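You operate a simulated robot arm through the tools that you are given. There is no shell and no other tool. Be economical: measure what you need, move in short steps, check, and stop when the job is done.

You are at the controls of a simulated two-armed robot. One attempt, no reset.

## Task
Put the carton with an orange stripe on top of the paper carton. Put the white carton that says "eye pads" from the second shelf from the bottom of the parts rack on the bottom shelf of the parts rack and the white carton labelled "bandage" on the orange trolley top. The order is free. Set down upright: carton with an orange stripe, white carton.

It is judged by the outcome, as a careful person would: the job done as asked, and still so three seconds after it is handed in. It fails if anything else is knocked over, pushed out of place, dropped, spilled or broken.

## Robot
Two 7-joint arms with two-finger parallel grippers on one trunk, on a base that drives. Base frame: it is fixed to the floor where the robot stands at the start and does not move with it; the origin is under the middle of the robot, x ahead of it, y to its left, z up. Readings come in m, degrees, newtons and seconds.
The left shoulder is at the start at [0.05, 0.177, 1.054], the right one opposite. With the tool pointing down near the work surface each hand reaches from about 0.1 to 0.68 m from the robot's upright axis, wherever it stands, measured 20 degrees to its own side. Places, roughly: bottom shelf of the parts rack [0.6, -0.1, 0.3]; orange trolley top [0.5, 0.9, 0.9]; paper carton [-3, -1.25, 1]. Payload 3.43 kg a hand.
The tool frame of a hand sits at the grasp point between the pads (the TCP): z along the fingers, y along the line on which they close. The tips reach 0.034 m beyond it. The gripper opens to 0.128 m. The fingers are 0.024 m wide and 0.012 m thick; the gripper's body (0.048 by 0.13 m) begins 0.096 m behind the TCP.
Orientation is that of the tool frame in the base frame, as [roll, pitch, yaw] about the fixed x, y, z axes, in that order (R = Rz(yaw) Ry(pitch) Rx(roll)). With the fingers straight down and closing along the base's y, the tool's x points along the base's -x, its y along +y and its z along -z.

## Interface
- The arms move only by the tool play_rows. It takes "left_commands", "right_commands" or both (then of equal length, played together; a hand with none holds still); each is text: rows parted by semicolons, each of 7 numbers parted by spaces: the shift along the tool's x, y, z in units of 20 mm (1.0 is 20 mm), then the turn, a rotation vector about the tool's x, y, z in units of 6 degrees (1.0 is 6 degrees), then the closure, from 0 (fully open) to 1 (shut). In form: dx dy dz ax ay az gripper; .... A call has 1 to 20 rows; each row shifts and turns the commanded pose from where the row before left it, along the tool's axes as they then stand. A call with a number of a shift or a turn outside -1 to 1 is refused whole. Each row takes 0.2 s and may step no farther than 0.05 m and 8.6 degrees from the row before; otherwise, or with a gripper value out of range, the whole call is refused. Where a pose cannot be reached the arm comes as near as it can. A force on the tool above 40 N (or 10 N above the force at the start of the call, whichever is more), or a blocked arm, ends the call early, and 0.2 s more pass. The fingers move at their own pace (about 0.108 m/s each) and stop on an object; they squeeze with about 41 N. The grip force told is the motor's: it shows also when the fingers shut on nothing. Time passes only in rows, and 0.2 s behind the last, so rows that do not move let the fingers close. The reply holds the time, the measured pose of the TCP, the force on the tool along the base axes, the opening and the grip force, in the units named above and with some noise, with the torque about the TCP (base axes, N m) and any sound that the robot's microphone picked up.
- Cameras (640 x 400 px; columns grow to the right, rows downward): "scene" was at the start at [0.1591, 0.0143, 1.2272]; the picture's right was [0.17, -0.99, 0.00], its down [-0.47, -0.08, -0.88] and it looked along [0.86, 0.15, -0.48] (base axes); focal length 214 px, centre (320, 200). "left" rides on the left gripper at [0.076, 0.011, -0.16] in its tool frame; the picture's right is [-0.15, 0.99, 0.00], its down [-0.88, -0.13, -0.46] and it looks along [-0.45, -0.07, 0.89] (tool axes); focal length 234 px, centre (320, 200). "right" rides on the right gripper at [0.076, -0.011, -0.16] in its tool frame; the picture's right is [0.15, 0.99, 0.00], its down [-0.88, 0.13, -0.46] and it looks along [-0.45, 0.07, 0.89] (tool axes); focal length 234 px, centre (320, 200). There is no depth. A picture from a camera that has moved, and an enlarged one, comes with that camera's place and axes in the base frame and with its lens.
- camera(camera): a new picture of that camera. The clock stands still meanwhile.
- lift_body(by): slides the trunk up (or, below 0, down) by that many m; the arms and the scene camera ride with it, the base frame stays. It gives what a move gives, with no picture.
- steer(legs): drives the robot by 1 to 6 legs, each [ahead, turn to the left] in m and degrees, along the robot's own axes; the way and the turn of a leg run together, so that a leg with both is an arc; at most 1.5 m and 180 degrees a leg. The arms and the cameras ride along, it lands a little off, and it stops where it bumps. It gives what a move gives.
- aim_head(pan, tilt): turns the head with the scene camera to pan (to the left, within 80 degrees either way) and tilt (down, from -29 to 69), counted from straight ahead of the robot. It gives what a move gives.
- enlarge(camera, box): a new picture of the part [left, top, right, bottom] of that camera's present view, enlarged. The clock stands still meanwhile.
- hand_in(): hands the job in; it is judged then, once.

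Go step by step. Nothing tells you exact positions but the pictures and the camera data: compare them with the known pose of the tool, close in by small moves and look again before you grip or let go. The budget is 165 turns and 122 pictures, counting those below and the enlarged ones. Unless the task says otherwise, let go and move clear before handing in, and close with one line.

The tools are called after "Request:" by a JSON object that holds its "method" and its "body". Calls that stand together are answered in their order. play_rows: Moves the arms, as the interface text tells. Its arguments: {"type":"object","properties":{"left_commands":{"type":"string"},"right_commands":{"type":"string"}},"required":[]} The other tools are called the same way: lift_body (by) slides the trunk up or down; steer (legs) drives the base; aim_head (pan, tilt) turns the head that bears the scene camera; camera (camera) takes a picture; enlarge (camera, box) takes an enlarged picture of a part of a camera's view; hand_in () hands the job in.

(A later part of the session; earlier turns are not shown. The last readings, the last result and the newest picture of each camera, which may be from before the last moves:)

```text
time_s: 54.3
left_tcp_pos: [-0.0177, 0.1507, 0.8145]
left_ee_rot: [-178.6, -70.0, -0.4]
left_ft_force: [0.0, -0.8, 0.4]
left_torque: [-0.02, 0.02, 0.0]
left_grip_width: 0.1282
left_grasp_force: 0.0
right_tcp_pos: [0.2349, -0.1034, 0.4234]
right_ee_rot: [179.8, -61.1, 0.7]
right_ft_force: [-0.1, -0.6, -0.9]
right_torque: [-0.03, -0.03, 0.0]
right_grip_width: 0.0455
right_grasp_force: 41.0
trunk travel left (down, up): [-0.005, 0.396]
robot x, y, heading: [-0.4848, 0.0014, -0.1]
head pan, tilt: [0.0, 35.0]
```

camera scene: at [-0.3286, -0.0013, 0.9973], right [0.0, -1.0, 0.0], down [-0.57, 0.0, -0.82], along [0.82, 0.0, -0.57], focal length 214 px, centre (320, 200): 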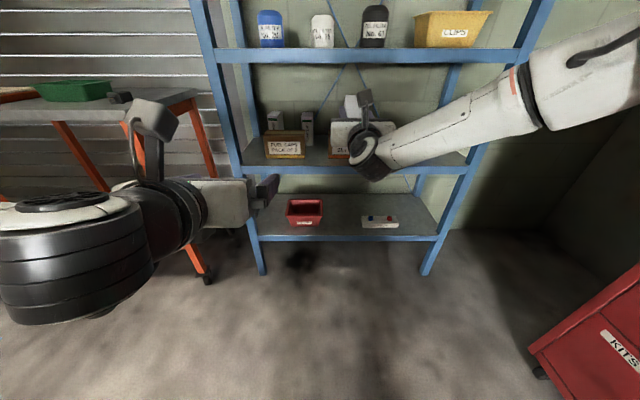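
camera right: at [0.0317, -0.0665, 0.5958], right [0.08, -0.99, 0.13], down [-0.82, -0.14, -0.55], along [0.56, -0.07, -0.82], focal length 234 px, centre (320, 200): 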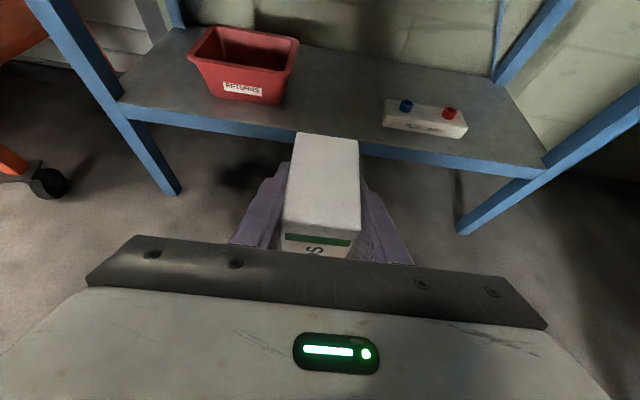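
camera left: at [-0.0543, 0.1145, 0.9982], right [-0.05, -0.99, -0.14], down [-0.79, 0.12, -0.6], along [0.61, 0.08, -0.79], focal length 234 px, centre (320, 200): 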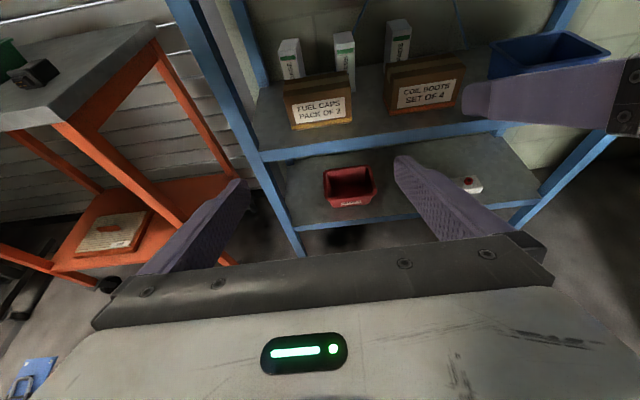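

Reach is fine further out. I raise 15 mm for clearance, drive the carton in over the shelf, and look.

Request:
{"method": "play_rows", "body": {"right_commands": ".659 0 -.358 0 0 0 1"}}

Request:
{"method": "steer", "body": {"legs": [[0.22, 0]]}}

Request:
{"method": "aim_head", "body": {"pan": -5, "tilt": 50}}

Request:
{"method": "camera", "body": {"camera": "right"}}

Request:
{"method": "camera", "body": {"camera": "scene"}}

```text
time_s: 54.7
left_tcp_pos: [-0.0168, 0.1495, 0.814]
left_ee_rot: [-178.5, -70.0, -0.3]
left_ft_force: [-0.2, -0.4, 0.2]
left_torque: [0.04, 0.05, 0.01]
left_grip_width: 0.1279
left_grasp_force: 0.0
right_tcp_pos: [0.2353, -0.1035, 0.4389]
right_ee_rot: [-179.9, -61.5, 0.7]
right_ft_force: [0.3, 0.1, -1.6]
right_torque: [0.01, 0.01, -0.01]
right_grip_width: 0.0453
right_grasp_force: 40.6
trunk travel left (down, up): [-0.005, 0.396]
robot x, y, heading: [-0.4855, 0.0004, -0.1]
head pan, tilt: [0.0, 35.0]
```

```text
time_s: 56.4
left_tcp_pos: [0.2, 0.1475, 0.8139]
left_ee_rot: [-178.5, -70.0, -0.6]
left_ft_force: [0.5, -0.5, -0.1]
left_torque: [-0.01, 0.0, 0.01]
left_grip_width: 0.128
left_grasp_force: 0.0
right_tcp_pos: [0.4523, -0.1065, 0.4378]
right_ee_rot: [-179.9, -61.4, 0.5]
right_ft_force: [0.1, 0.3, -0.9]
right_torque: [-0.01, -0.01, -0.02]
right_grip_width: 0.0453
right_grasp_force: 40.8
trunk travel left (down, up): [-0.005, 0.396]
robot x, y, heading: [-0.2657, -0.0002, 0.0]
head pan, tilt: [0.0, 35.0]
```

```text
time_s: 57.1
left_tcp_pos: [0.2002, 0.1489, 0.8144]
left_ee_rot: [-178.5, -70.1, -0.6]
left_ft_force: [-0.2, 0.1, 0.0]
left_torque: [0.01, 0.02, 0.01]
left_grip_width: 0.1279
left_grasp_force: 0.1
right_tcp_pos: [0.4529, -0.1057, 0.4388]
right_ee_rot: [-180.0, -61.3, 0.5]
right_ft_force: [0.2, -0.5, -1.6]
right_torque: [0.02, -0.02, -0.03]
right_grip_width: 0.0453
right_grasp_force: 41.1
trunk travel left (down, up): [-0.005, 0.396]
robot x, y, heading: [-0.2666, 0.0006, -0.1]
head pan, tilt: [-5.0, 50.0]
```

```text
93 pictures are left
camera right: at [0.3483, -0.0973, 0.5806], right [0.08, -0.99, 0.13], down [-0.82, -0.14, -0.56], along [0.57, -0.06, -0.82], focal length 234 px, centre (320, 200)
```

right: 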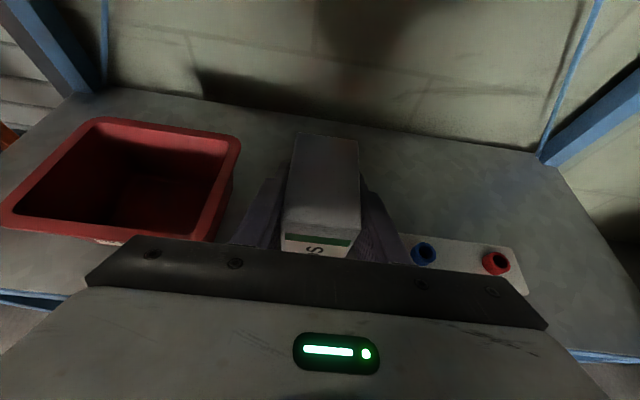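

```text
92 pictures are left
camera scene: at [-0.1223, -0.0084, 0.9756], right [-0.09, -1.0, 0.0], down [-0.76, 0.07, -0.64], along [0.64, -0.06, -0.77], focal length 214 px, centre (320, 200)
```

scene: 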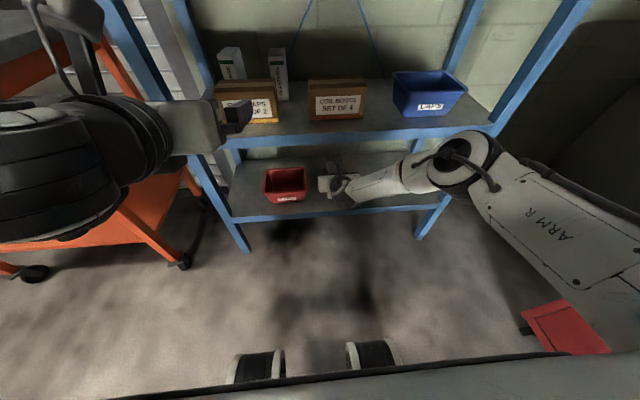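

Position looks good, with the carton between bin and block. I lower gently while watching the force.

Request:
{"method": "play_rows", "body": {"right_commands": "-.44 0 .239 0 0 0 1;-.44 0 .239 0 0 0 1;-.176 0 .095 0 0 0 1;0 0 0 0 0 0 1"}}

Request:
{"method": "enlarge", "body": {"camera": "scene", "box": [250, 140, 390, 228]}}

```text
time_s: 58.1
left_tcp_pos: [0.2011, 0.1491, 0.8152]
left_ee_rot: [-178.6, -70.1, -0.6]
left_ft_force: [-0.5, -0.5, 0.6]
left_torque: [0.02, -0.02, -0.01]
left_grip_width: 0.128
left_grasp_force: 0.1
right_tcp_pos: [0.4536, -0.1064, 0.4149]
right_ee_rot: [179.6, -60.8, 0.6]
right_ft_force: [1.0, 0.2, -0.7]
right_torque: [-0.01, -0.02, 0.02]
right_grip_width: 0.0455
right_grasp_force: 41.1
trunk travel left (down, up): [-0.005, 0.396]
robot x, y, heading: [-0.2695, -0.0023, -0.1]
head pan, tilt: [-5.0, 50.0]
```

```text
4.55 times, centred on (320, 184) of scene
camera zoom: at [-0.1224, -0.0084, 0.9756], right [-0.09, -1.0, 0.0], down [-0.76, 0.07, -0.64], along [0.64, -0.06, -0.77], focal length 975 px, centre (320, 273)
```

zoom: 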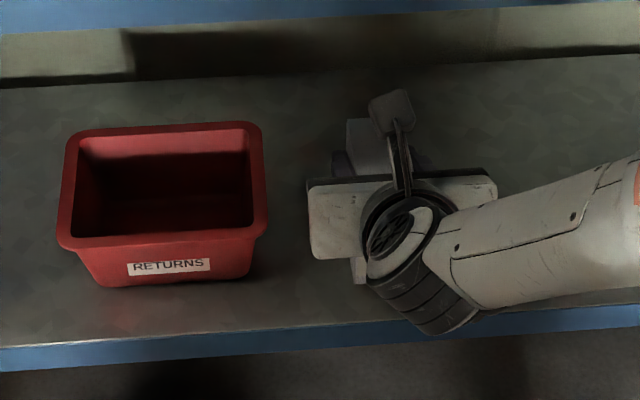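

No contact yet; I keep lowering in small steps.

Request:
{"method": "play_rows", "body": {"right_commands": "-.176 0 .095 0 0 0 1;-.176 0 .095 0 0 0 1;-.088 0 .048 0 0 0 1;0 0 0 0 0 0 1"}}

```text
time_s: 59.1
left_tcp_pos: [0.2007, 0.1489, 0.8135]
left_ee_rot: [-178.5, -70.0, -0.5]
left_ft_force: [-0.4, 1.3, 0.7]
left_torque: [0.04, -0.01, -0.02]
left_grip_width: 0.1282
left_grasp_force: 0.0
right_tcp_pos: [0.4544, -0.102, 0.4049]
right_ee_rot: [179.6, -61.1, 0.5]
right_ft_force: [-0.8, 0.2, -0.3]
right_torque: [-0.01, -0.01, -0.02]
right_grip_width: 0.0456
right_grasp_force: 41.1
right hand out of reach, approached as far as the arm can: row 2
trunk travel left (down, up): [-0.005, 0.396]
robot x, y, heading: [-0.2708, -0.0023, -0.0]
head pan, tilt: [-5.0, 50.0]
```

Arm limit at z≈0.405, so I extend 3 cm forward (still clear below the beam) and continue down.

Request:
{"method": "play_rows", "body": {"right_commands": ".36 0 .66 0 0 0 1;.36 0 .66 0 0 0 1;-.132 0 .07 0 0 0 1;-.132 0 .07 0 0 0 1;-.132 0 .07 0 0 0 1;0 0 0 0 0 0 1"}}

Request:
{"method": "camera", "body": {"camera": "right"}}

```text
time_s: 60.5
left_tcp_pos: [0.2001, 0.1481, 0.8145]
left_ee_rot: [-178.5, -70.1, -0.6]
left_ft_force: [0.3, 0.9, 0.5]
left_torque: [0.02, -0.03, 0.03]
left_grip_width: 0.1281
left_grasp_force: 0.1
right_tcp_pos: [0.4825, -0.1029, 0.3961]
right_ee_rot: [-179.9, -61.4, 0.5]
right_ft_force: [0.4, -0.5, -0.8]
right_torque: [0.04, 0.0, 0.01]
right_grip_width: 0.0454
right_grasp_force: 41.0
trunk travel left (down, up): [-0.005, 0.396]
robot x, y, heading: [-0.2681, -0.0009, -0.2]
head pan, tilt: [-5.0, 50.0]
```

```text
90 pictures are left
camera right: at [0.3792, -0.0939, 0.5388], right [0.08, -0.99, 0.13], down [-0.82, -0.14, -0.55], along [0.57, -0.06, -0.82], focal length 234 px, centre (320, 200)
```

right: 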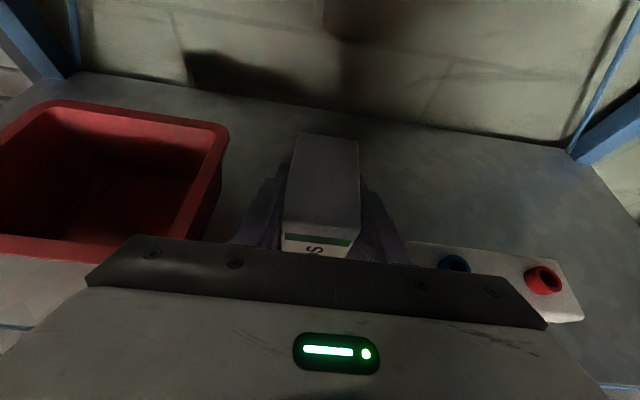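

Still no contact; a few more small steps.

Request:
{"method": "play_rows", "body": {"right_commands": "-.132 0 .07 0 0 0 1;-.132 0 .07 0 0 0 1;0 0 0 0 0 0 1"}}

```text
time_s: 61.4
left_tcp_pos: [0.199, 0.1485, 0.8157]
left_ee_rot: [-178.5, -70.2, -0.4]
left_ft_force: [-0.7, -0.5, 0.7]
left_torque: [0.03, -0.06, 0.0]
left_grip_width: 0.128
left_grasp_force: 0.1
right_tcp_pos: [0.4847, -0.104, 0.3943]
right_ee_rot: [-180.0, -61.7, 0.6]
right_ft_force: [-2.4, 0.4, 15.3]
right_torque: [0.19, 0.92, -0.02]
right_grip_width: 0.0456
right_grasp_force: 40.6
trunk travel left (down, up): [-0.005, 0.396]
robot x, y, heading: [-0.2665, 0.0003, -0.1]
head pan, tilt: [-5.0, 50.0]
```

Contact at 15 N: the carton is on the shelf. I relieve slightly, then open partway.

Request:
{"method": "play_rows", "body": {"right_commands": ".11 0 -.06 0 0 0 1;0 0 0 0 0 0 1;0 0 0 0 0 0 .5;0 0 0 0 0 0 .4;0 0 0 0 0 0 .4;0 0 0 0 0 0 .4"}}

Request:
{"method": "camera", "body": {"camera": "right"}}

```text
time_s: 62.8
left_tcp_pos: [0.2011, 0.1481, 0.8135]
left_ee_rot: [-178.5, -70.2, -0.5]
left_ft_force: [-0.1, -0.2, 0.3]
left_torque: [-0.05, -0.02, 0.05]
left_grip_width: 0.128
left_grasp_force: 0.1
right_tcp_pos: [0.4831, -0.1042, 0.3932]
right_ee_rot: [-179.9, -61.4, 0.4]
right_ft_force: [0.8, -0.5, 0.3]
right_torque: [-0.02, -0.02, 0.01]
right_grip_width: 0.0768
right_grasp_force: 0.1
trunk travel left (down, up): [-0.005, 0.396]
robot x, y, heading: [-0.2673, -0.0002, -0.2]
head pan, tilt: [-5.0, 50.0]
```

```text
89 pictures are left
camera right: at [0.3796, -0.0943, 0.5357], right [0.08, -0.99, 0.13], down [-0.82, -0.14, -0.56], along [0.57, -0.06, -0.82], focal length 234 px, centre (320, 200)
```

right: 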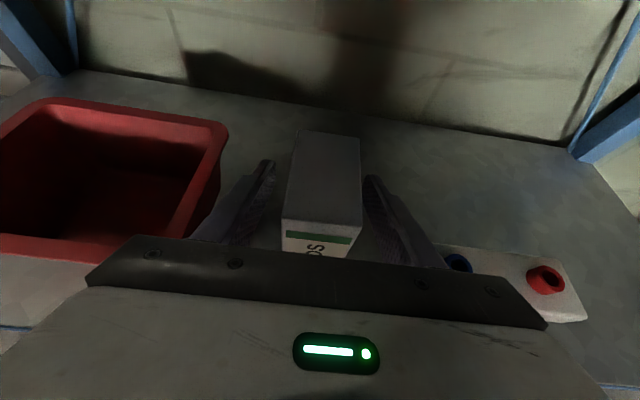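

Carton stands upright and released. I back straight off and check.

Request:
{"method": "steer", "body": {"legs": [[-0.3, 0]]}}

Request:
{"method": "camera", "body": {"camera": "right"}}

Request:
{"method": "aim_head", "body": {"pan": 5, "tilt": 35}}

Request:
{"method": "camera", "body": {"camera": "scene"}}

```text
time_s: 64.8
left_tcp_pos: [-0.1033, 0.1489, 0.8142]
left_ee_rot: [-178.4, -70.1, -0.6]
left_ft_force: [-0.6, -0.2, -1.0]
left_torque: [0.02, -0.01, 0.02]
left_grip_width: 0.1283
left_grasp_force: 0.0
right_tcp_pos: [0.1788, -0.103, 0.394]
right_ee_rot: [-179.9, -61.4, 0.5]
right_ft_force: [-0.2, 0.1, 0.6]
right_torque: [-0.01, 0.01, 0.02]
right_grip_width: 0.0769
right_grasp_force: 0.1
trunk travel left (down, up): [-0.005, 0.396]
robot x, y, heading: [-0.5745, -0.0025, -0.1]
head pan, tilt: [-5.0, 50.0]
```

```text
88 pictures are left
camera right: at [0.0751, -0.0939, 0.5358], right [0.08, -0.99, 0.13], down [-0.82, -0.14, -0.56], along [0.57, -0.06, -0.82], focal length 234 px, centre (320, 200)
```

right: 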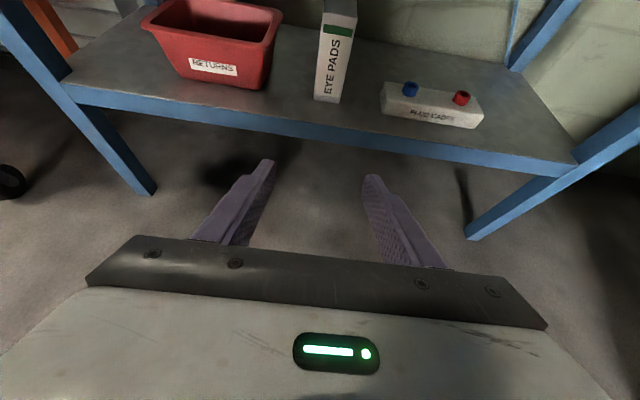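

```text
time_s: 65.6
left_tcp_pos: [-0.1035, 0.1496, 0.8137]
left_ee_rot: [-178.4, -70.2, -0.6]
left_ft_force: [-0.1, 0.3, 0.4]
left_torque: [0.02, -0.01, -0.03]
left_grip_width: 0.1277
left_grasp_force: 0.1
right_tcp_pos: [0.18, -0.1033, 0.3936]
right_ee_rot: [-179.9, -61.4, 0.5]
right_ft_force: [0.1, -0.4, -0.4]
right_torque: [0.01, 0.01, -0.03]
right_grip_width: 0.0767
right_grasp_force: 0.1
trunk travel left (down, up): [-0.005, 0.396]
robot x, y, heading: [-0.5745, 0.0013, -0.2]
head pan, tilt: [5.0, 35.0]
```

```text
87 pictures are left
camera scene: at [-0.416, 0.0063, 0.9973], right [0.09, -1.0, 0.0], down [-0.57, -0.05, -0.82], along [0.82, 0.07, -0.57], focal length 214 px, centre (320, 200)
```

scene: 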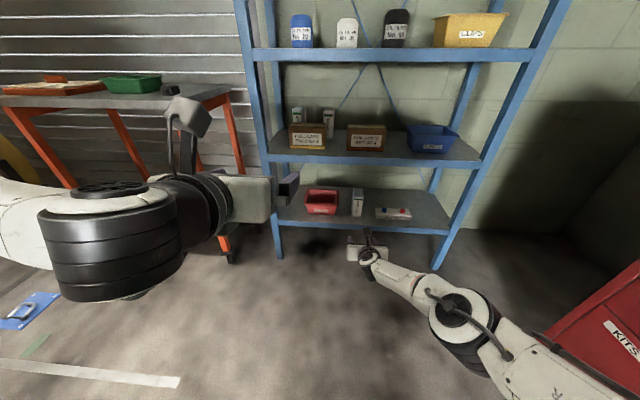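

Eye pads stands upright on the bottom shelf. For the bandage the right arm is better (its forearm comes in away from the left post), so I look at the trolley's position before shifting left.

Request:
{"method": "aim_head", "body": {"pan": 35, "tilt": 30}}

Request:
{"method": "camera", "body": {"camera": "scene"}}

Request:
{"method": "camera", "body": {"camera": "left"}}

```text
time_s: 66.5
left_tcp_pos: [-0.1042, 0.1499, 0.8132]
left_ee_rot: [-178.5, -70.2, -0.5]
left_ft_force: [-0.3, 0.0, -0.1]
left_torque: [-0.02, -0.01, -0.01]
left_grip_width: 0.1281
left_grasp_force: 0.0
right_tcp_pos: [0.1792, -0.1036, 0.3935]
right_ee_rot: [-179.8, -61.4, 0.5]
right_ft_force: [-0.3, -1.2, -0.4]
right_torque: [-0.03, -0.03, 0.04]
right_grip_width: 0.077
right_grasp_force: 0.0
trunk travel left (down, up): [-0.005, 0.396]
robot x, y, heading: [-0.5735, 0.001, -0.2]
head pan, tilt: [35.0, 30.0]
```

```text
86 pictures are left
camera scene: at [-0.4295, 0.0505, 1.0051], right [0.57, -0.82, 0.0], down [-0.41, -0.29, -0.87], along [0.71, 0.5, -0.5], focal length 214 px, centre (320, 200)
```

scene: 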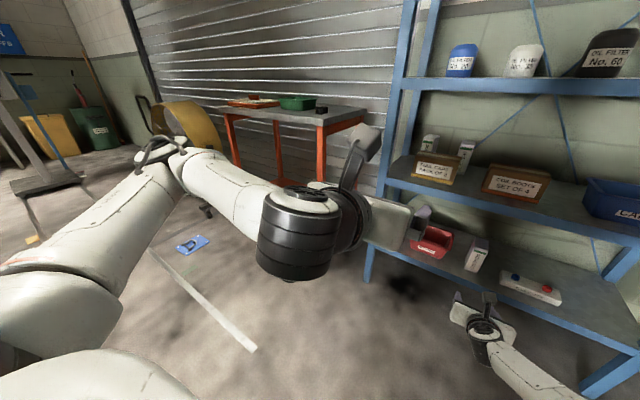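

```text
85 pictures are left
camera left: at [-0.2276, 0.1353, 0.9395], right [-0.04, -0.99, -0.15], down [-0.73, 0.13, -0.67], along [0.68, 0.08, -0.73], focal length 234 px, centre (320, 200)
```

left: 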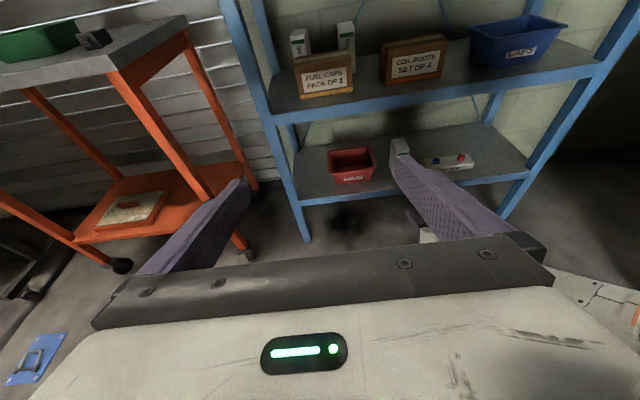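

The left elbow sticks out toward the trolley. I return the left hand to its compact tool-down posture before shifting.

Request:
{"method": "play_rows", "body": {"left_commands": "0 0 0 0 0 1 0;0 0 0 0 0 1 0;0 0 0 0 0 1 0;0 0 0 0 0 1 0;0 0 0 0 0 1 0;0 0 0 0 0 1 0;0 0 0 0 0 1 0;0 0 0 0 0 1 0;0 0 0 0 0 1 0;0 0 0 0 0 1 0;0 0 0 0 0 1 0;0 0 0 0 0 1 0;0 0 0 0 0 1 0;0 0 0 0 0 1 0;0 0 0 0 0 1 0;0 0 0 0 0 1 0;0 0 0 0 0 1 0;0 0 0 0 0 1 0;0 0 0 0 0 1 0;0 0 0 0 0 1 0"}}

Request:
{"method": "play_rows", "body": {"left_commands": "0 0 0 0 0 1 0;0 0 0 0 0 1 0;0 0 0 0 0 1 0;0 0 0 0 0 1 0;0 0 0 0 0 1 0;0 0 0 0 0 1 0;0 0 0 0 0 1 0;0 0 0 0 0 1 0;0 0 0 0 0 1 0;0 0 0 0 0 1 0"}}

Request:
{"method": "play_rows", "body": {"left_commands": "0 0 0 0 1 0 0;0 0 0 0 1 0 0;0 0 0 0 1 0 0;0 0 0 0 1 0 0;0 0 0 0 1 0 0;0 0 0 0 1 0 0;0 0 0 0 1 0 0;0 0 0 0 1 0 0;0 0 0 0 1 0 0;0 0 0 0 1 0 0;0 0 0 0 1 0 0;0 0 0 0 .6 0 0"}}

Request:
{"method": "camera", "body": {"camera": "scene"}}

```text
time_s: 70.7
left_tcp_pos: [-0.1038, 0.1483, 0.8137]
left_ee_rot: [-112.9, 28.7, -100.4]
left_ft_force: [-0.2, -0.1, 0.3]
left_torque: [0.01, -0.01, -0.02]
left_grip_width: 0.1277
left_grasp_force: 0.1
right_tcp_pos: [0.179, -0.1039, 0.3936]
right_ee_rot: [-179.9, -61.4, 0.5]
right_ft_force: [0.1, 0.6, -0.4]
right_torque: [0.03, 0.04, 0.0]
right_grip_width: 0.0767
right_grasp_force: 0.0
trunk travel left (down, up): [-0.005, 0.396]
robot x, y, heading: [-0.5724, 0.0003, -0.3]
head pan, tilt: [35.0, 30.0]
```

```text
time_s: 72.9
left_tcp_pos: [-0.1045, 0.1491, 0.8145]
left_ee_rot: [178.3, 70.1, 179.3]
left_ft_force: [-0.3, 0.0, 0.0]
left_torque: [-0.05, 0.02, -0.03]
left_grip_width: 0.1279
left_grasp_force: 0.0
right_tcp_pos: [0.1778, -0.1017, 0.3938]
right_ee_rot: [-179.9, -61.4, 0.5]
right_ft_force: [0.0, -0.9, 0.3]
right_torque: [-0.01, 0.0, 0.0]
right_grip_width: 0.0766
right_grasp_force: 0.0
trunk travel left (down, up): [-0.005, 0.396]
robot x, y, heading: [-0.574, -0.0026, -0.1]
head pan, tilt: [35.0, 30.0]
```

```text
time_s: 75.5
left_tcp_pos: [-0.1035, 0.1486, 0.8136]
left_ee_rot: [179.5, 0.4, -179.2]
left_ft_force: [-0.8, 0.9, 0.2]
left_torque: [0.0, -0.02, -0.01]
left_grip_width: 0.1279
left_grasp_force: 0.1
right_tcp_pos: [0.179, -0.1017, 0.3939]
right_ee_rot: [-179.9, -61.4, 0.5]
right_ft_force: [0.4, 0.9, -0.4]
right_torque: [-0.01, 0.02, 0.0]
right_grip_width: 0.0769
right_grasp_force: 0.0
trunk travel left (down, up): [-0.005, 0.396]
robot x, y, heading: [-0.5706, 0.0017, -0.0]
head pan, tilt: [35.0, 30.0]
```

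```text
84 pictures are left
camera scene: at [-0.4296, 0.0506, 1.0051], right [0.57, -0.82, 0.0], down [-0.41, -0.29, -0.87], along [0.71, 0.5, -0.5], focal length 214 px, centre (320, 200)
```

scene: 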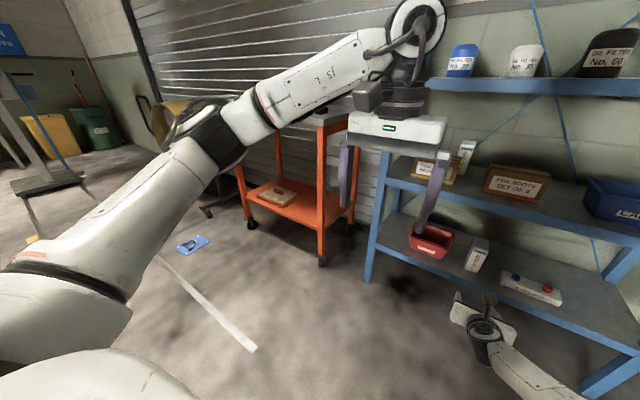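

I pull the left hand back and up to tuck the elbow.

Request:
{"method": "play_rows", "body": {"left_commands": "1 0 -.5 0 0 0 0;1 0 -.5 0 0 0 0;1 0 -.5 0 0 0 0;1 0 -.5 0 0 0 0;1 0 -.5 0 0 0 0;1 0 -.5 0 0 0 0;1 0 -.5 0 0 0 0;1 0 -.5 0 0 0 0;1 0 -.5 0 0 0 0;1 0 -.5 0 0 0 0"}}

Request:
{"method": "aim_head", "body": {"pan": 55, "tilt": 30}}

Request:
{"method": "camera", "body": {"camera": "scene"}}

```text
time_s: 77.7
left_tcp_pos: [-0.3055, 0.1448, 0.9136]
left_ee_rot: [179.5, 0.6, -179.0]
left_ft_force: [-0.1, 0.0, 1.0]
left_torque: [0.01, 0.01, 0.0]
left_grip_width: 0.1282
left_grasp_force: 0.1
right_tcp_pos: [0.1798, -0.1032, 0.3929]
right_ee_rot: [-180.0, -61.4, 0.5]
right_ft_force: [0.4, 0.4, -0.4]
right_torque: [0.03, 0.0, 0.01]
right_grip_width: 0.0768
right_grasp_force: 0.1
trunk travel left (down, up): [-0.005, 0.396]
robot x, y, heading: [-0.5685, -0.0028, -0.0]
head pan, tilt: [35.0, 30.0]
```

```text
time_s: 78.6
left_tcp_pos: [-0.3047, 0.1444, 0.9129]
left_ee_rot: [179.5, 0.5, -179.2]
left_ft_force: [0.3, -0.3, 0.8]
left_torque: [0.02, 0.0, -0.01]
left_grip_width: 0.1277
left_grasp_force: 0.0
right_tcp_pos: [0.179, -0.1034, 0.3922]
right_ee_rot: [-179.8, -61.4, 0.5]
right_ft_force: [0.2, -0.1, 0.1]
right_torque: [0.0, -0.02, 0.02]
right_grip_width: 0.0768
right_grasp_force: 0.0
trunk travel left (down, up): [-0.005, 0.396]
robot x, y, heading: [-0.5717, 0.0037, -0.1]
head pan, tilt: [55.0, 30.0]
```

```text
83 pictures are left
camera scene: at [-0.4517, 0.0728, 1.0051], right [0.82, -0.58, 0.0], down [-0.29, -0.41, -0.87], along [0.5, 0.71, -0.5], focal length 214 px, centre (320, 200)
```

scene: 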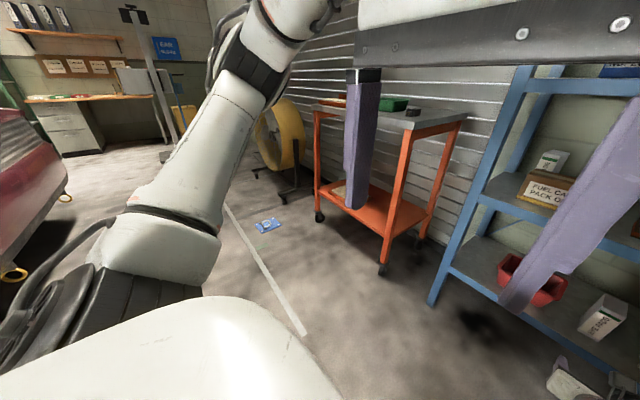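

The elbow is now up and above trolley-top height. Next I raise the right hand back to shelf-2 height close to the body, then shift the robot left.

Request:
{"method": "play_rows", "body": {"right_commands": ".644 0 -.805 0 0 0 .3;.644 0 -.805 0 0 0 .3;.644 0 -.805 0 0 0 .3;.644 0 -.805 0 0 0 .3;.644 0 -.805 0 0 0 .3;.644 0 -.805 0 0 0 .3;.644 0 -.805 0 0 0 .3;.644 0 -.805 0 0 0 .3;.644 0 -.805 0 0 0 .3;.644 0 -.805 0 0 0 .3;.644 0 -.805 0 0 0 .3;.644 0 -.805 0 0 0 .3;.644 0 -.805 0 0 0 .3;.644 0 -.805 0 0 0 .3"}}

Request:
{"method": "play_rows", "body": {"right_commands": ".146 0 -.989 0 0 0 .3;.146 0 -.989 0 0 0 .3;.146 0 -.989 0 0 0 .3;.146 0 -.989 0 0 0 .3;.146 0 -.989 0 0 0 .3;.146 0 -.989 0 0 0 .3;.146 0 -.989 0 0 0 .3;.146 0 -.989 0 0 0 .3;.146 0 -.989 0 0 0 .3;.146 0 -.989 0 0 0 .3"}}

Request:
{"method": "steer", "body": {"legs": [[0, 22], [0.34, 0], [0, -22]]}}

Request:
{"method": "aim_head", "body": {"pan": 10, "tilt": 35}}

Request:
{"method": "camera", "body": {"camera": "scene"}}

Request:
{"method": "camera", "body": {"camera": "right"}}

```text
time_s: 81.6
left_tcp_pos: [-0.3034, 0.1444, 0.9137]
left_ee_rot: [179.5, 0.5, -179.3]
left_ft_force: [0.1, 1.2, -0.7]
left_torque: [0.0, 0.01, 0.02]
left_grip_width: 0.1281
left_grasp_force: 0.0
right_tcp_pos: [0.0663, -0.1042, 0.6611]
right_ee_rot: [180.0, -61.4, 0.6]
right_ft_force: [0.0, 0.2, 0.0]
right_torque: [-0.02, -0.01, -0.01]
right_grip_width: 0.0897
right_grasp_force: 0.1
trunk travel left (down, up): [-0.005, 0.396]
robot x, y, heading: [-0.5724, -0.0003, 0.1]
head pan, tilt: [55.0, 30.0]
```

```text
time_s: 83.8
left_tcp_pos: [-0.3031, 0.1444, 0.9119]
left_ee_rot: [179.5, 0.5, -179.3]
left_ft_force: [0.3, -0.1, -0.3]
left_torque: [-0.02, 0.0, 0.01]
left_grip_width: 0.128
left_grasp_force: 0.0
right_tcp_pos: [-0.0916, -0.1053, 0.7822]
right_ee_rot: [-179.9, -61.5, 0.5]
right_ft_force: [-0.7, 0.6, -0.1]
right_torque: [0.0, 0.0, -0.02]
right_grip_width: 0.0897
right_grasp_force: 0.0
trunk travel left (down, up): [-0.005, 0.396]
robot x, y, heading: [-0.5717, 0.0001, -0.0]
head pan, tilt: [55.0, 30.0]
```

```text
time_s: 88.3
left_tcp_pos: [0.0163, 0.2655, 0.9138]
left_ee_rot: [179.5, 0.6, -179.9]
left_ft_force: [0.2, 0.1, -0.3]
left_torque: [-0.01, 0.01, 0.02]
left_grip_width: 0.128
left_grasp_force: 0.1
right_tcp_pos: [0.2254, 0.0129, 0.7802]
right_ee_rot: [-179.9, -61.4, -0.3]
right_ft_force: [0.5, 1.2, 0.1]
right_torque: [0.01, -0.01, -0.02]
right_grip_width: 0.0897
right_grasp_force: 0.1
trunk travel left (down, up): [-0.005, 0.396]
robot x, y, heading: [-0.2552, 0.1292, -1.1]
head pan, tilt: [55.0, 30.0]
```

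```text
time_s: 89.4
left_tcp_pos: [0.0158, 0.2656, 0.9132]
left_ee_rot: [179.5, 0.5, -179.9]
left_ft_force: [0.2, -0.5, 0.3]
left_torque: [0.0, 0.0, -0.02]
left_grip_width: 0.1278
left_grasp_force: 0.0
right_tcp_pos: [0.2269, 0.0135, 0.7816]
right_ee_rot: [-179.9, -61.4, -0.2]
right_ft_force: [-0.1, 0.0, -0.6]
right_torque: [0.02, -0.02, 0.0]
right_grip_width: 0.0895
right_grasp_force: 0.1
trunk travel left (down, up): [-0.005, 0.396]
robot x, y, heading: [-0.255, 0.1278, -0.7]
head pan, tilt: [10.0, 35.0]
```

```text
82 pictures are left
camera scene: at [-0.0981, 0.137, 0.9973], right [0.16, -0.99, 0.0], down [-0.57, -0.09, -0.82], along [0.81, 0.13, -0.57], focal length 214 px, centre (320, 200)
```

scene: 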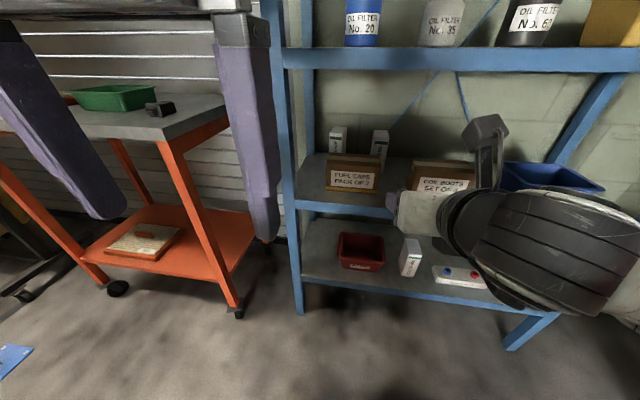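

```text
81 pictures are left
camera right: at [0.1217, 0.023, 0.9233], right [0.07, -0.99, 0.13], down [-0.82, -0.13, -0.56], along [0.57, -0.07, -0.82], focal length 234 px, centre (320, 200)
```

right: 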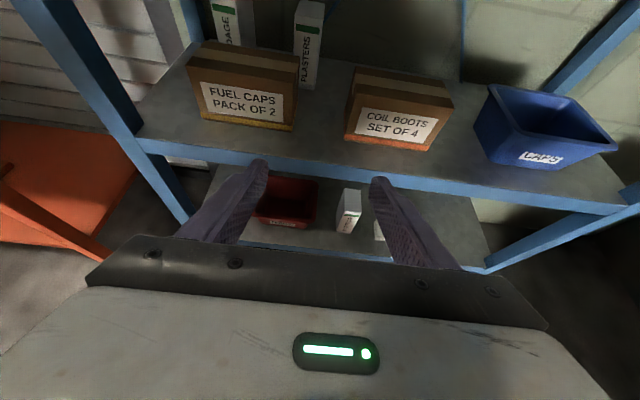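

I raise the left hand out of the way and shift the right hand sideways to the bandage's line (y≈0.194).

Request:
{"method": "play_rows", "body": {"left_commands": "0 .2 -1 0 0 0 0;0 .2 -1 0 0 0 0;0 .2 -1 0 0 0 0;0 .2 -1 0 0 0 0;0 .2 -1 0 0 0 0;0 .2 -1 0 0 0 0;0 .2 -1 0 0 0 0"}}

Request:
{"method": "play_rows", "body": {"right_commands": ".05 -.9 .1 0 0 0 .3;.05 -.9 .1 0 0 0 .3;.05 -.9 .1 0 0 0 .3;.05 -.9 .1 0 0 0 .3;.05 -.9 .1 0 0 0 .3;.05 -.9 .1 0 0 0 .3;.05 -.9 .1 0 0 0 .3;.05 -.9 .1 0 0 0 .3;.05 -.9 .1 0 0 0 .3;.05 -.9 .1 0 0 0 .3"}}

Request:
{"method": "camera", "body": {"camera": "right"}}

Request:
{"method": "camera", "body": {"camera": "scene"}}

```text
time_s: 91.0
left_tcp_pos: [0.019, 0.2839, 1.0177]
left_ee_rot: [179.6, 0.6, -179.9]
left_ft_force: [-0.6, 0.2, 0.5]
left_torque: [0.02, -0.01, 0.01]
left_grip_width: 0.1281
left_grasp_force: 0.1
left hand out of reach, approached as far as the arm can: row 6, 7
right_tcp_pos: [0.227, 0.0132, 0.7808]
right_ee_rot: [-179.9, -61.4, -0.2]
right_ft_force: [-0.5, -0.1, 0.7]
right_torque: [0.01, 0.0, 0.02]
right_grip_width: 0.0895
right_grasp_force: 0.1
trunk travel left (down, up): [-0.005, 0.396]
robot x, y, heading: [-0.255, 0.1256, -0.9]
head pan, tilt: [10.0, 35.0]
```

```text
time_s: 93.2
left_tcp_pos: [0.0188, 0.2819, 1.0173]
left_ee_rot: [179.6, 0.6, -180.0]
left_ft_force: [-0.3, -0.6, 0.0]
left_torque: [0.03, 0.03, 0.02]
left_grip_width: 0.1279
left_grasp_force: 0.1
right_tcp_pos: [0.2494, 0.193, 0.7807]
right_ee_rot: [-179.9, -61.4, -0.3]
right_ft_force: [-0.2, 0.4, -0.5]
right_torque: [0.02, -0.01, 0.01]
right_grip_width: 0.0895
right_grasp_force: 0.1
trunk travel left (down, up): [-0.005, 0.396]
robot x, y, heading: [-0.2535, 0.1239, -0.5]
head pan, tilt: [10.0, 35.0]
```

```text
80 pictures are left
camera right: at [0.1451, 0.2027, 0.9235], right [0.07, -0.99, 0.13], down [-0.82, -0.13, -0.56], along [0.57, -0.07, -0.82], focal length 234 px, centre (320, 200)
```

right: 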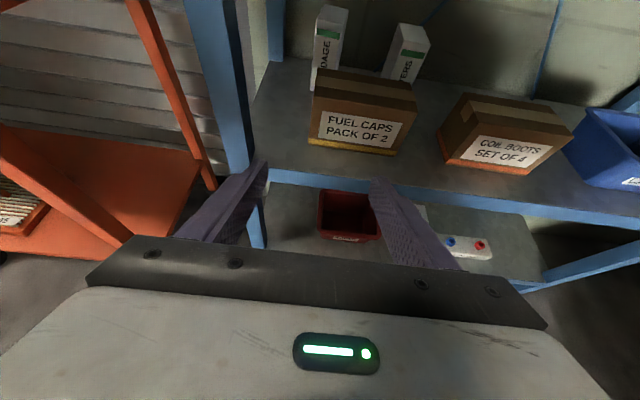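

```text
79 pictures are left
camera scene: at [-0.0981, 0.1369, 0.9973], right [0.16, -0.99, 0.0], down [-0.57, -0.09, -0.82], along [0.81, 0.13, -0.57], focal length 214 px, centre (320, 200)
```

scene: 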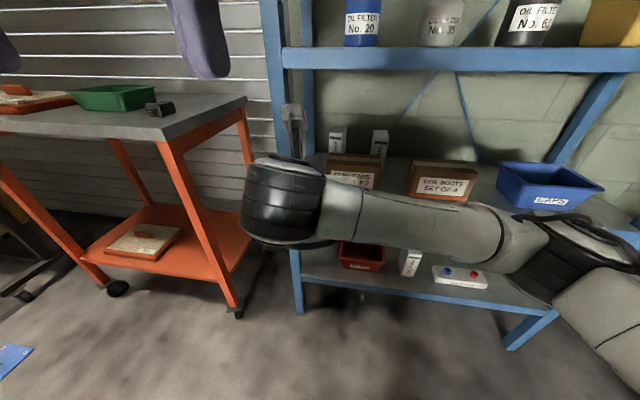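

The bandage front is at about (0.591, 0.198) and the left post's inner face at y≈0.285, leaving about 2.7 cm beside the hand. I drive forward a bit, then advance the arm over the box.

Request:
{"method": "steer", "body": {"legs": [[0.12, 0.5]]}}

Request:
{"method": "camera", "body": {"camera": "right"}}

```text
time_s: 94.5
left_tcp_pos: [0.1363, 0.2855, 1.0184]
left_ee_rot: [179.6, 0.7, -179.2]
left_ft_force: [0.0, -0.6, 0.3]
left_torque: [-0.02, -0.01, 0.0]
left_grip_width: 0.128
left_grasp_force: 0.1
right_tcp_pos: [0.3668, 0.1966, 0.7815]
right_ee_rot: [-180.0, -61.3, 0.4]
right_ft_force: [-0.4, -0.7, -0.6]
right_torque: [-0.01, 0.02, 0.03]
right_grip_width: 0.0895
right_grasp_force: 0.0
trunk travel left (down, up): [-0.005, 0.396]
robot x, y, heading: [-0.1381, 0.1196, -0.5]
head pan, tilt: [10.0, 35.0]
```

```text
78 pictures are left
camera right: at [0.2621, 0.2054, 0.9235], right [0.08, -0.99, 0.13], down [-0.82, -0.14, -0.56], along [0.57, -0.06, -0.82], focal length 234 px, centre (320, 200)
```

right: 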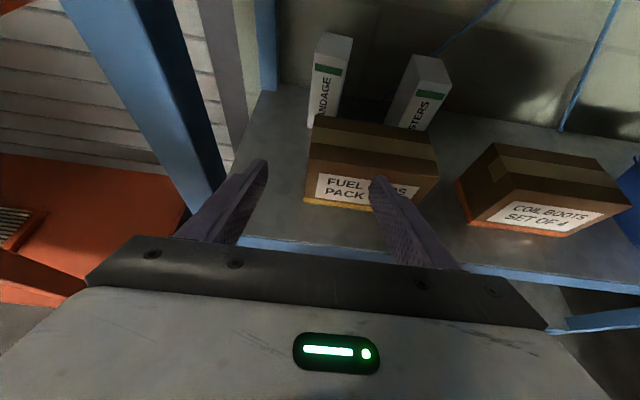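

Bandage is centred at y≈0.198 with no yaw. I advance 13 cm and check.

Request:
{"method": "play_rows", "body": {"right_commands": ".444 0 .817 0 0 0 .3;.444 0 .817 0 0 0 .3;.444 0 .817 0 0 0 .3;.444 0 .817 0 0 0 .3;.444 0 .817 0 0 0 .3;.444 0 .817 0 0 0 .3;.444 0 .817 0 0 0 .3"}}

Request:
{"method": "camera", "body": {"camera": "right"}}

Request:
{"method": "camera", "body": {"camera": "scene"}}

```text
time_s: 96.1
left_tcp_pos: [0.1358, 0.2854, 1.018]
left_ee_rot: [179.4, 0.6, -179.4]
left_ft_force: [0.0, 0.3, 0.0]
left_torque: [0.0, -0.03, 0.03]
left_grip_width: 0.128
left_grasp_force: 0.0
right_tcp_pos: [0.4952, 0.1964, 0.7816]
right_ee_rot: [-179.9, -61.4, 0.4]
right_ft_force: [-0.2, 0.4, 0.2]
right_torque: [-0.03, 0.0, -0.01]
right_grip_width: 0.0897
right_grasp_force: 0.1
trunk travel left (down, up): [-0.005, 0.396]
robot x, y, heading: [-0.1351, 0.1227, -0.1]
head pan, tilt: [10.0, 35.0]
```

```text
77 pictures are left
camera right: at [0.3921, 0.2059, 0.9241], right [0.08, -0.99, 0.13], down [-0.82, -0.14, -0.56], along [0.57, -0.06, -0.82], focal length 234 px, centre (320, 200)
```

right: 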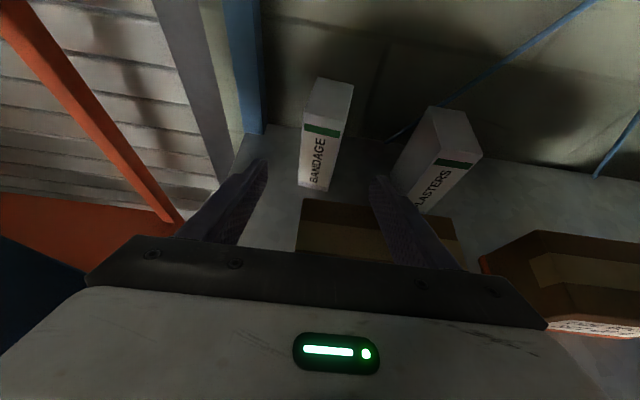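

```text
76 pictures are left
camera scene: at [0.0197, 0.1375, 0.9973], right [0.17, -0.99, 0.0], down [-0.57, -0.1, -0.82], along [0.81, 0.14, -0.57], focal length 214 px, centre (320, 200)
```

scene: 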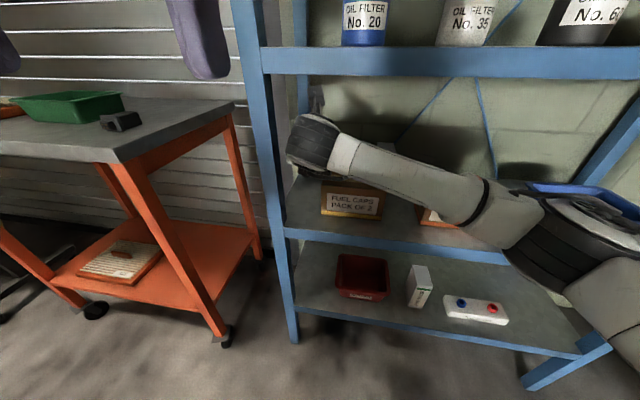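

The bandage is yawed about −5°, which the fingers will straighten. I move in to straddle it.

Request:
{"method": "play_rows", "body": {"right_commands": ".429 0 .791 0 0 0 .3;.429 0 .791 0 0 0 .3;.429 0 .791 0 0 0 .3;.429 0 .791 0 0 0 .3;.429 0 .791 0 0 0 .3;.429 0 .791 0 0 0 .3;-.152 0 .612 0 0 0 .3;-.152 0 .612 0 0 0 .3;-.152 0 .612 0 0 0 .3;-.152 0 .612 0 0 0 .3"}}

Request:
{"method": "camera", "body": {"camera": "right"}}

Request:
{"method": "camera", "body": {"camera": "scene"}}

```text
time_s: 98.5
left_tcp_pos: [0.1354, 0.2833, 1.0174]
left_ee_rot: [179.5, 0.6, -179.2]
left_ft_force: [-0.4, -0.9, -0.7]
left_torque: [0.0, -0.01, -0.06]
left_grip_width: 0.1279
left_grasp_force: 0.1
right_tcp_pos: [0.6532, 0.165, 0.7464]
right_ee_rot: [-179.5, -61.2, -2.5]
right_ft_force: [0.2, 0.6, 0.2]
right_torque: [0.01, -0.02, 0.01]
right_grip_width: 0.0896
right_grasp_force: 0.2
trunk travel left (down, up): [-0.005, 0.396]
robot x, y, heading: [-0.1346, 0.1227, -0.0]
head pan, tilt: [10.0, 35.0]
stopped in row 10 (right hand): the arm was blocked; the commanded pose is now the measured one
```

```text
75 pictures are left
camera right: at [0.5504, 0.1795, 0.8893], right [0.03, -0.99, 0.12], down [-0.83, -0.1, -0.56], along [0.56, -0.08, -0.82], focal length 234 px, centre (320, 200)
```

right: 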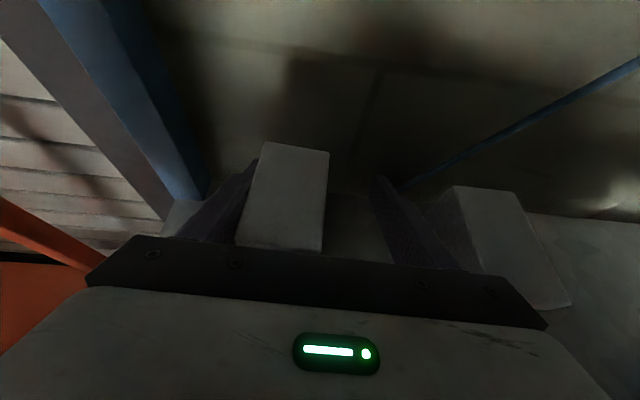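

```text
74 pictures are left
camera scene: at [0.0198, 0.1372, 0.9973], right [0.17, -0.99, 0.0], down [-0.57, -0.1, -0.82], along [0.81, 0.14, -0.57], focal length 214 px, centre (320, 200)
```

scene: 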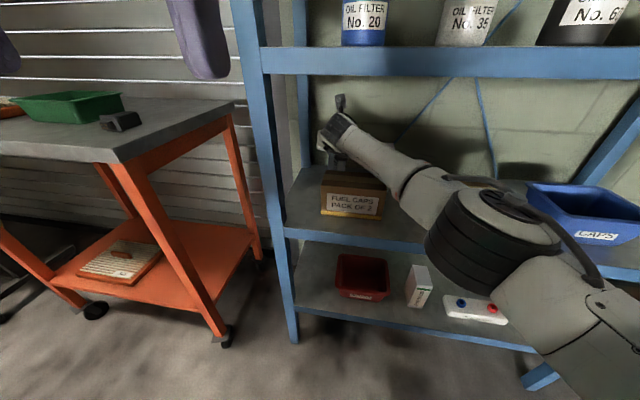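

The arm got blocked and drifted 3 cm right, so the elbow has probably touched something. I look before moving.

Request:
{"method": "aim_head", "body": {"pan": -15, "tilt": 45}}

Request:
{"method": "camera", "body": {"camera": "scene"}}

Request:
{"method": "camera", "body": {"camera": "left"}}

```text
time_s: 99.4
left_tcp_pos: [0.1358, 0.2849, 1.0179]
left_ee_rot: [179.6, 0.6, -179.3]
left_ft_force: [0.0, -0.8, 0.9]
left_torque: [0.0, -0.01, 0.01]
left_grip_width: 0.128
left_grasp_force: 0.0
right_tcp_pos: [0.6528, 0.1657, 0.747]
right_ee_rot: [-179.7, -61.4, -2.3]
right_ft_force: [0.1, 1.1, 0.1]
right_torque: [-0.01, 0.0, -0.01]
right_grip_width: 0.0898
right_grasp_force: 0.4
trunk travel left (down, up): [-0.005, 0.396]
robot x, y, heading: [-0.1346, 0.1235, -0.0]
head pan, tilt: [-15.0, 45.0]
```

```text
73 pictures are left
camera scene: at [0.0115, 0.1011, 0.9825], right [-0.26, -0.97, 0.0], down [-0.68, 0.18, -0.71], along [0.68, -0.18, -0.71], focal length 214 px, centre (320, 200)
```

scene: 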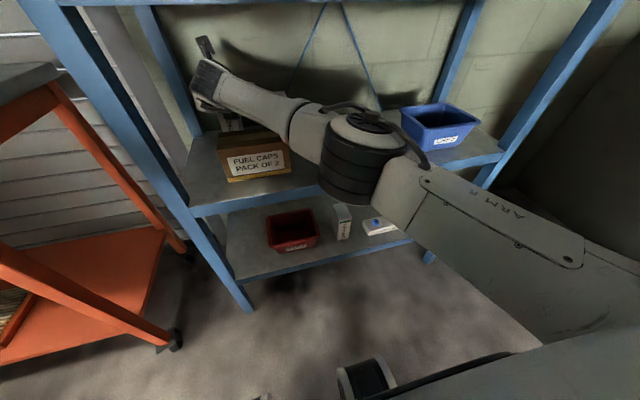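

```text
72 pictures are left
camera left: at [0.0585, 0.2945, 1.177], right [0.13, 0.99, 0.01], down [0.88, -0.12, 0.46], along [0.46, -0.06, -0.89], focal length 234 px, centre (320, 200)
```

left: 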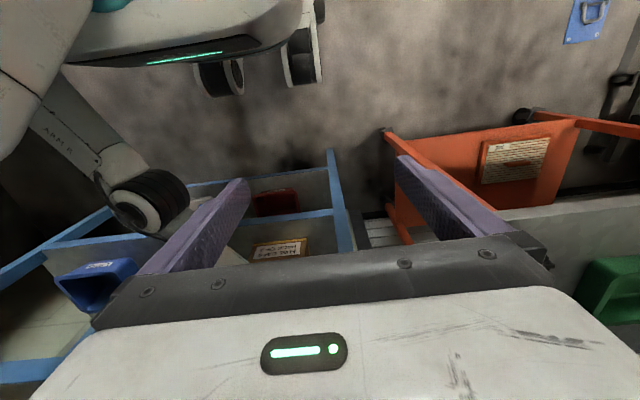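

The elbow is close to the coil boots box or shelf edge. I retreat along the path I came in on.

Request:
{"method": "play_rows", "body": {"right_commands": ".2 -.1 -.678 0 0 0 .3;.2 -.1 -.678 0 0 0 .3;.2 -.1 -.678 0 0 0 .3;.1 0 -.5 0 0 0 .3;-.429 0 -.791 0 0 0 .3;-.429 0 -.791 0 0 0 .3;-.429 0 -.791 0 0 0 .3;-.429 0 -.791 0 0 0 .3;-.429 0 -.791 0 0 0 .3;-.429 0 -.791 0 0 0 .3"}}

Request:
{"method": "camera", "body": {"camera": "right"}}

Request:
{"method": "camera", "body": {"camera": "scene"}}

```text
time_s: 101.6
left_tcp_pos: [0.1362, 0.2855, 1.0171]
left_ee_rot: [179.6, 0.5, -179.4]
left_ft_force: [0.9, 0.2, 0.7]
left_torque: [0.0, 0.01, 0.01]
left_grip_width: 0.1282
left_grasp_force: 0.1
right_tcp_pos: [0.5047, 0.1819, 0.7823]
right_ee_rot: [-179.7, -61.5, -2.0]
right_ft_force: [-0.4, 0.0, 0.8]
right_torque: [0.01, 0.03, 0.01]
right_grip_width: 0.0895
right_grasp_force: 0.1
trunk travel left (down, up): [-0.005, 0.396]
robot x, y, heading: [-0.133, 0.1261, -0.1]
head pan, tilt: [-15.0, 45.0]
```

```text
71 pictures are left
camera right: at [0.4017, 0.194, 0.925], right [0.04, -0.99, 0.13], down [-0.82, -0.1, -0.56], along [0.56, -0.08, -0.82], focal length 234 px, centre (320, 200)
```

right: 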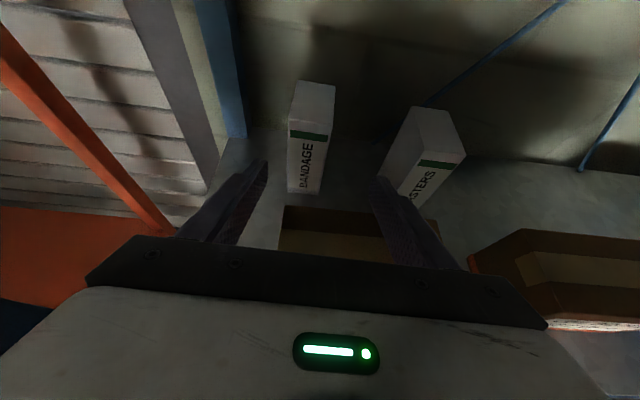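

```text
70 pictures are left
camera scene: at [0.0114, 0.1011, 0.9825], right [-0.26, -0.96, 0.0], down [-0.68, 0.19, -0.71], along [0.68, -0.19, -0.71], focal length 214 px, centre (320, 200)
```

scene: 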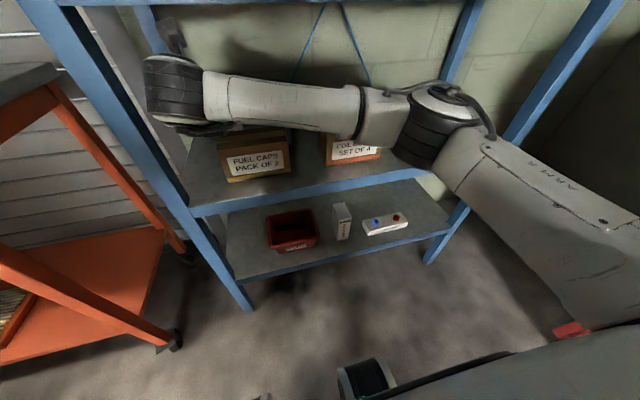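

Bandage still stands and the coil boots box is where it was (front still at x≈0.436). I need the robot further left so the arm reaches straighter: back out, then shift left by reversing with a right turn.

Request:
{"method": "steer", "body": {"legs": [[-0.33, 0], [0, -20], [-0.34, 0], [0, 20]]}}

Request:
{"method": "aim_head", "body": {"pan": 0, "tilt": 25}}

Request:
{"method": "camera", "body": {"camera": "scene"}}

```text
time_s: 107.8
left_tcp_pos: [-0.5221, 0.4068, 1.0189]
left_ee_rot: [179.6, 0.7, -179.7]
left_ft_force: [0.2, 0.2, 0.3]
left_torque: [-0.01, 0.03, -0.04]
left_grip_width: 0.1278
left_grasp_force: 0.1
right_tcp_pos: [-0.1527, 0.3009, 0.7821]
right_ee_rot: [-179.7, -61.4, -2.4]
right_ft_force: [-0.7, 0.6, -0.1]
right_torque: [-0.01, 0.03, -0.02]
right_grip_width: 0.0897
right_grasp_force: 0.0
trunk travel left (down, up): [-0.005, 0.396]
robot x, y, heading: [-0.7953, 0.2459, -0.5]
head pan, tilt: [-15.0, 45.0]
```

```text
time_s: 108.6
left_tcp_pos: [-0.5231, 0.4063, 1.0168]
left_ee_rot: [179.7, 0.6, -179.7]
left_ft_force: [-0.4, 0.4, 0.9]
left_torque: [0.0, -0.02, 0.01]
left_grip_width: 0.1281
left_grasp_force: 0.0
right_tcp_pos: [-0.1533, 0.3005, 0.7832]
right_ee_rot: [-179.7, -61.4, -2.5]
right_ft_force: [-0.3, -0.3, -1.2]
right_torque: [-0.05, -0.02, 0.01]
right_grip_width: 0.0895
right_grasp_force: 0.2
trunk travel left (down, up): [-0.005, 0.396]
robot x, y, heading: [-0.7971, 0.2456, -0.4]
head pan, tilt: [0.0, 25.0]
```

```text
69 pictures are left
camera scene: at [-0.6341, 0.2447, 1.013], right [-0.01, -1.0, 0.0], down [-0.42, 0.0, -0.91], along [0.91, -0.01, -0.42], focal length 214 px, centre (320, 200)
```

scene: 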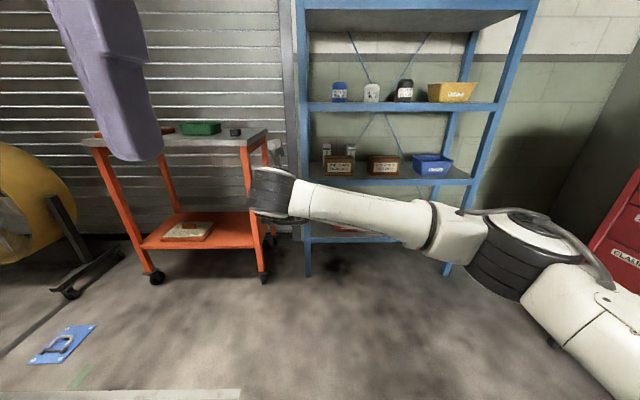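

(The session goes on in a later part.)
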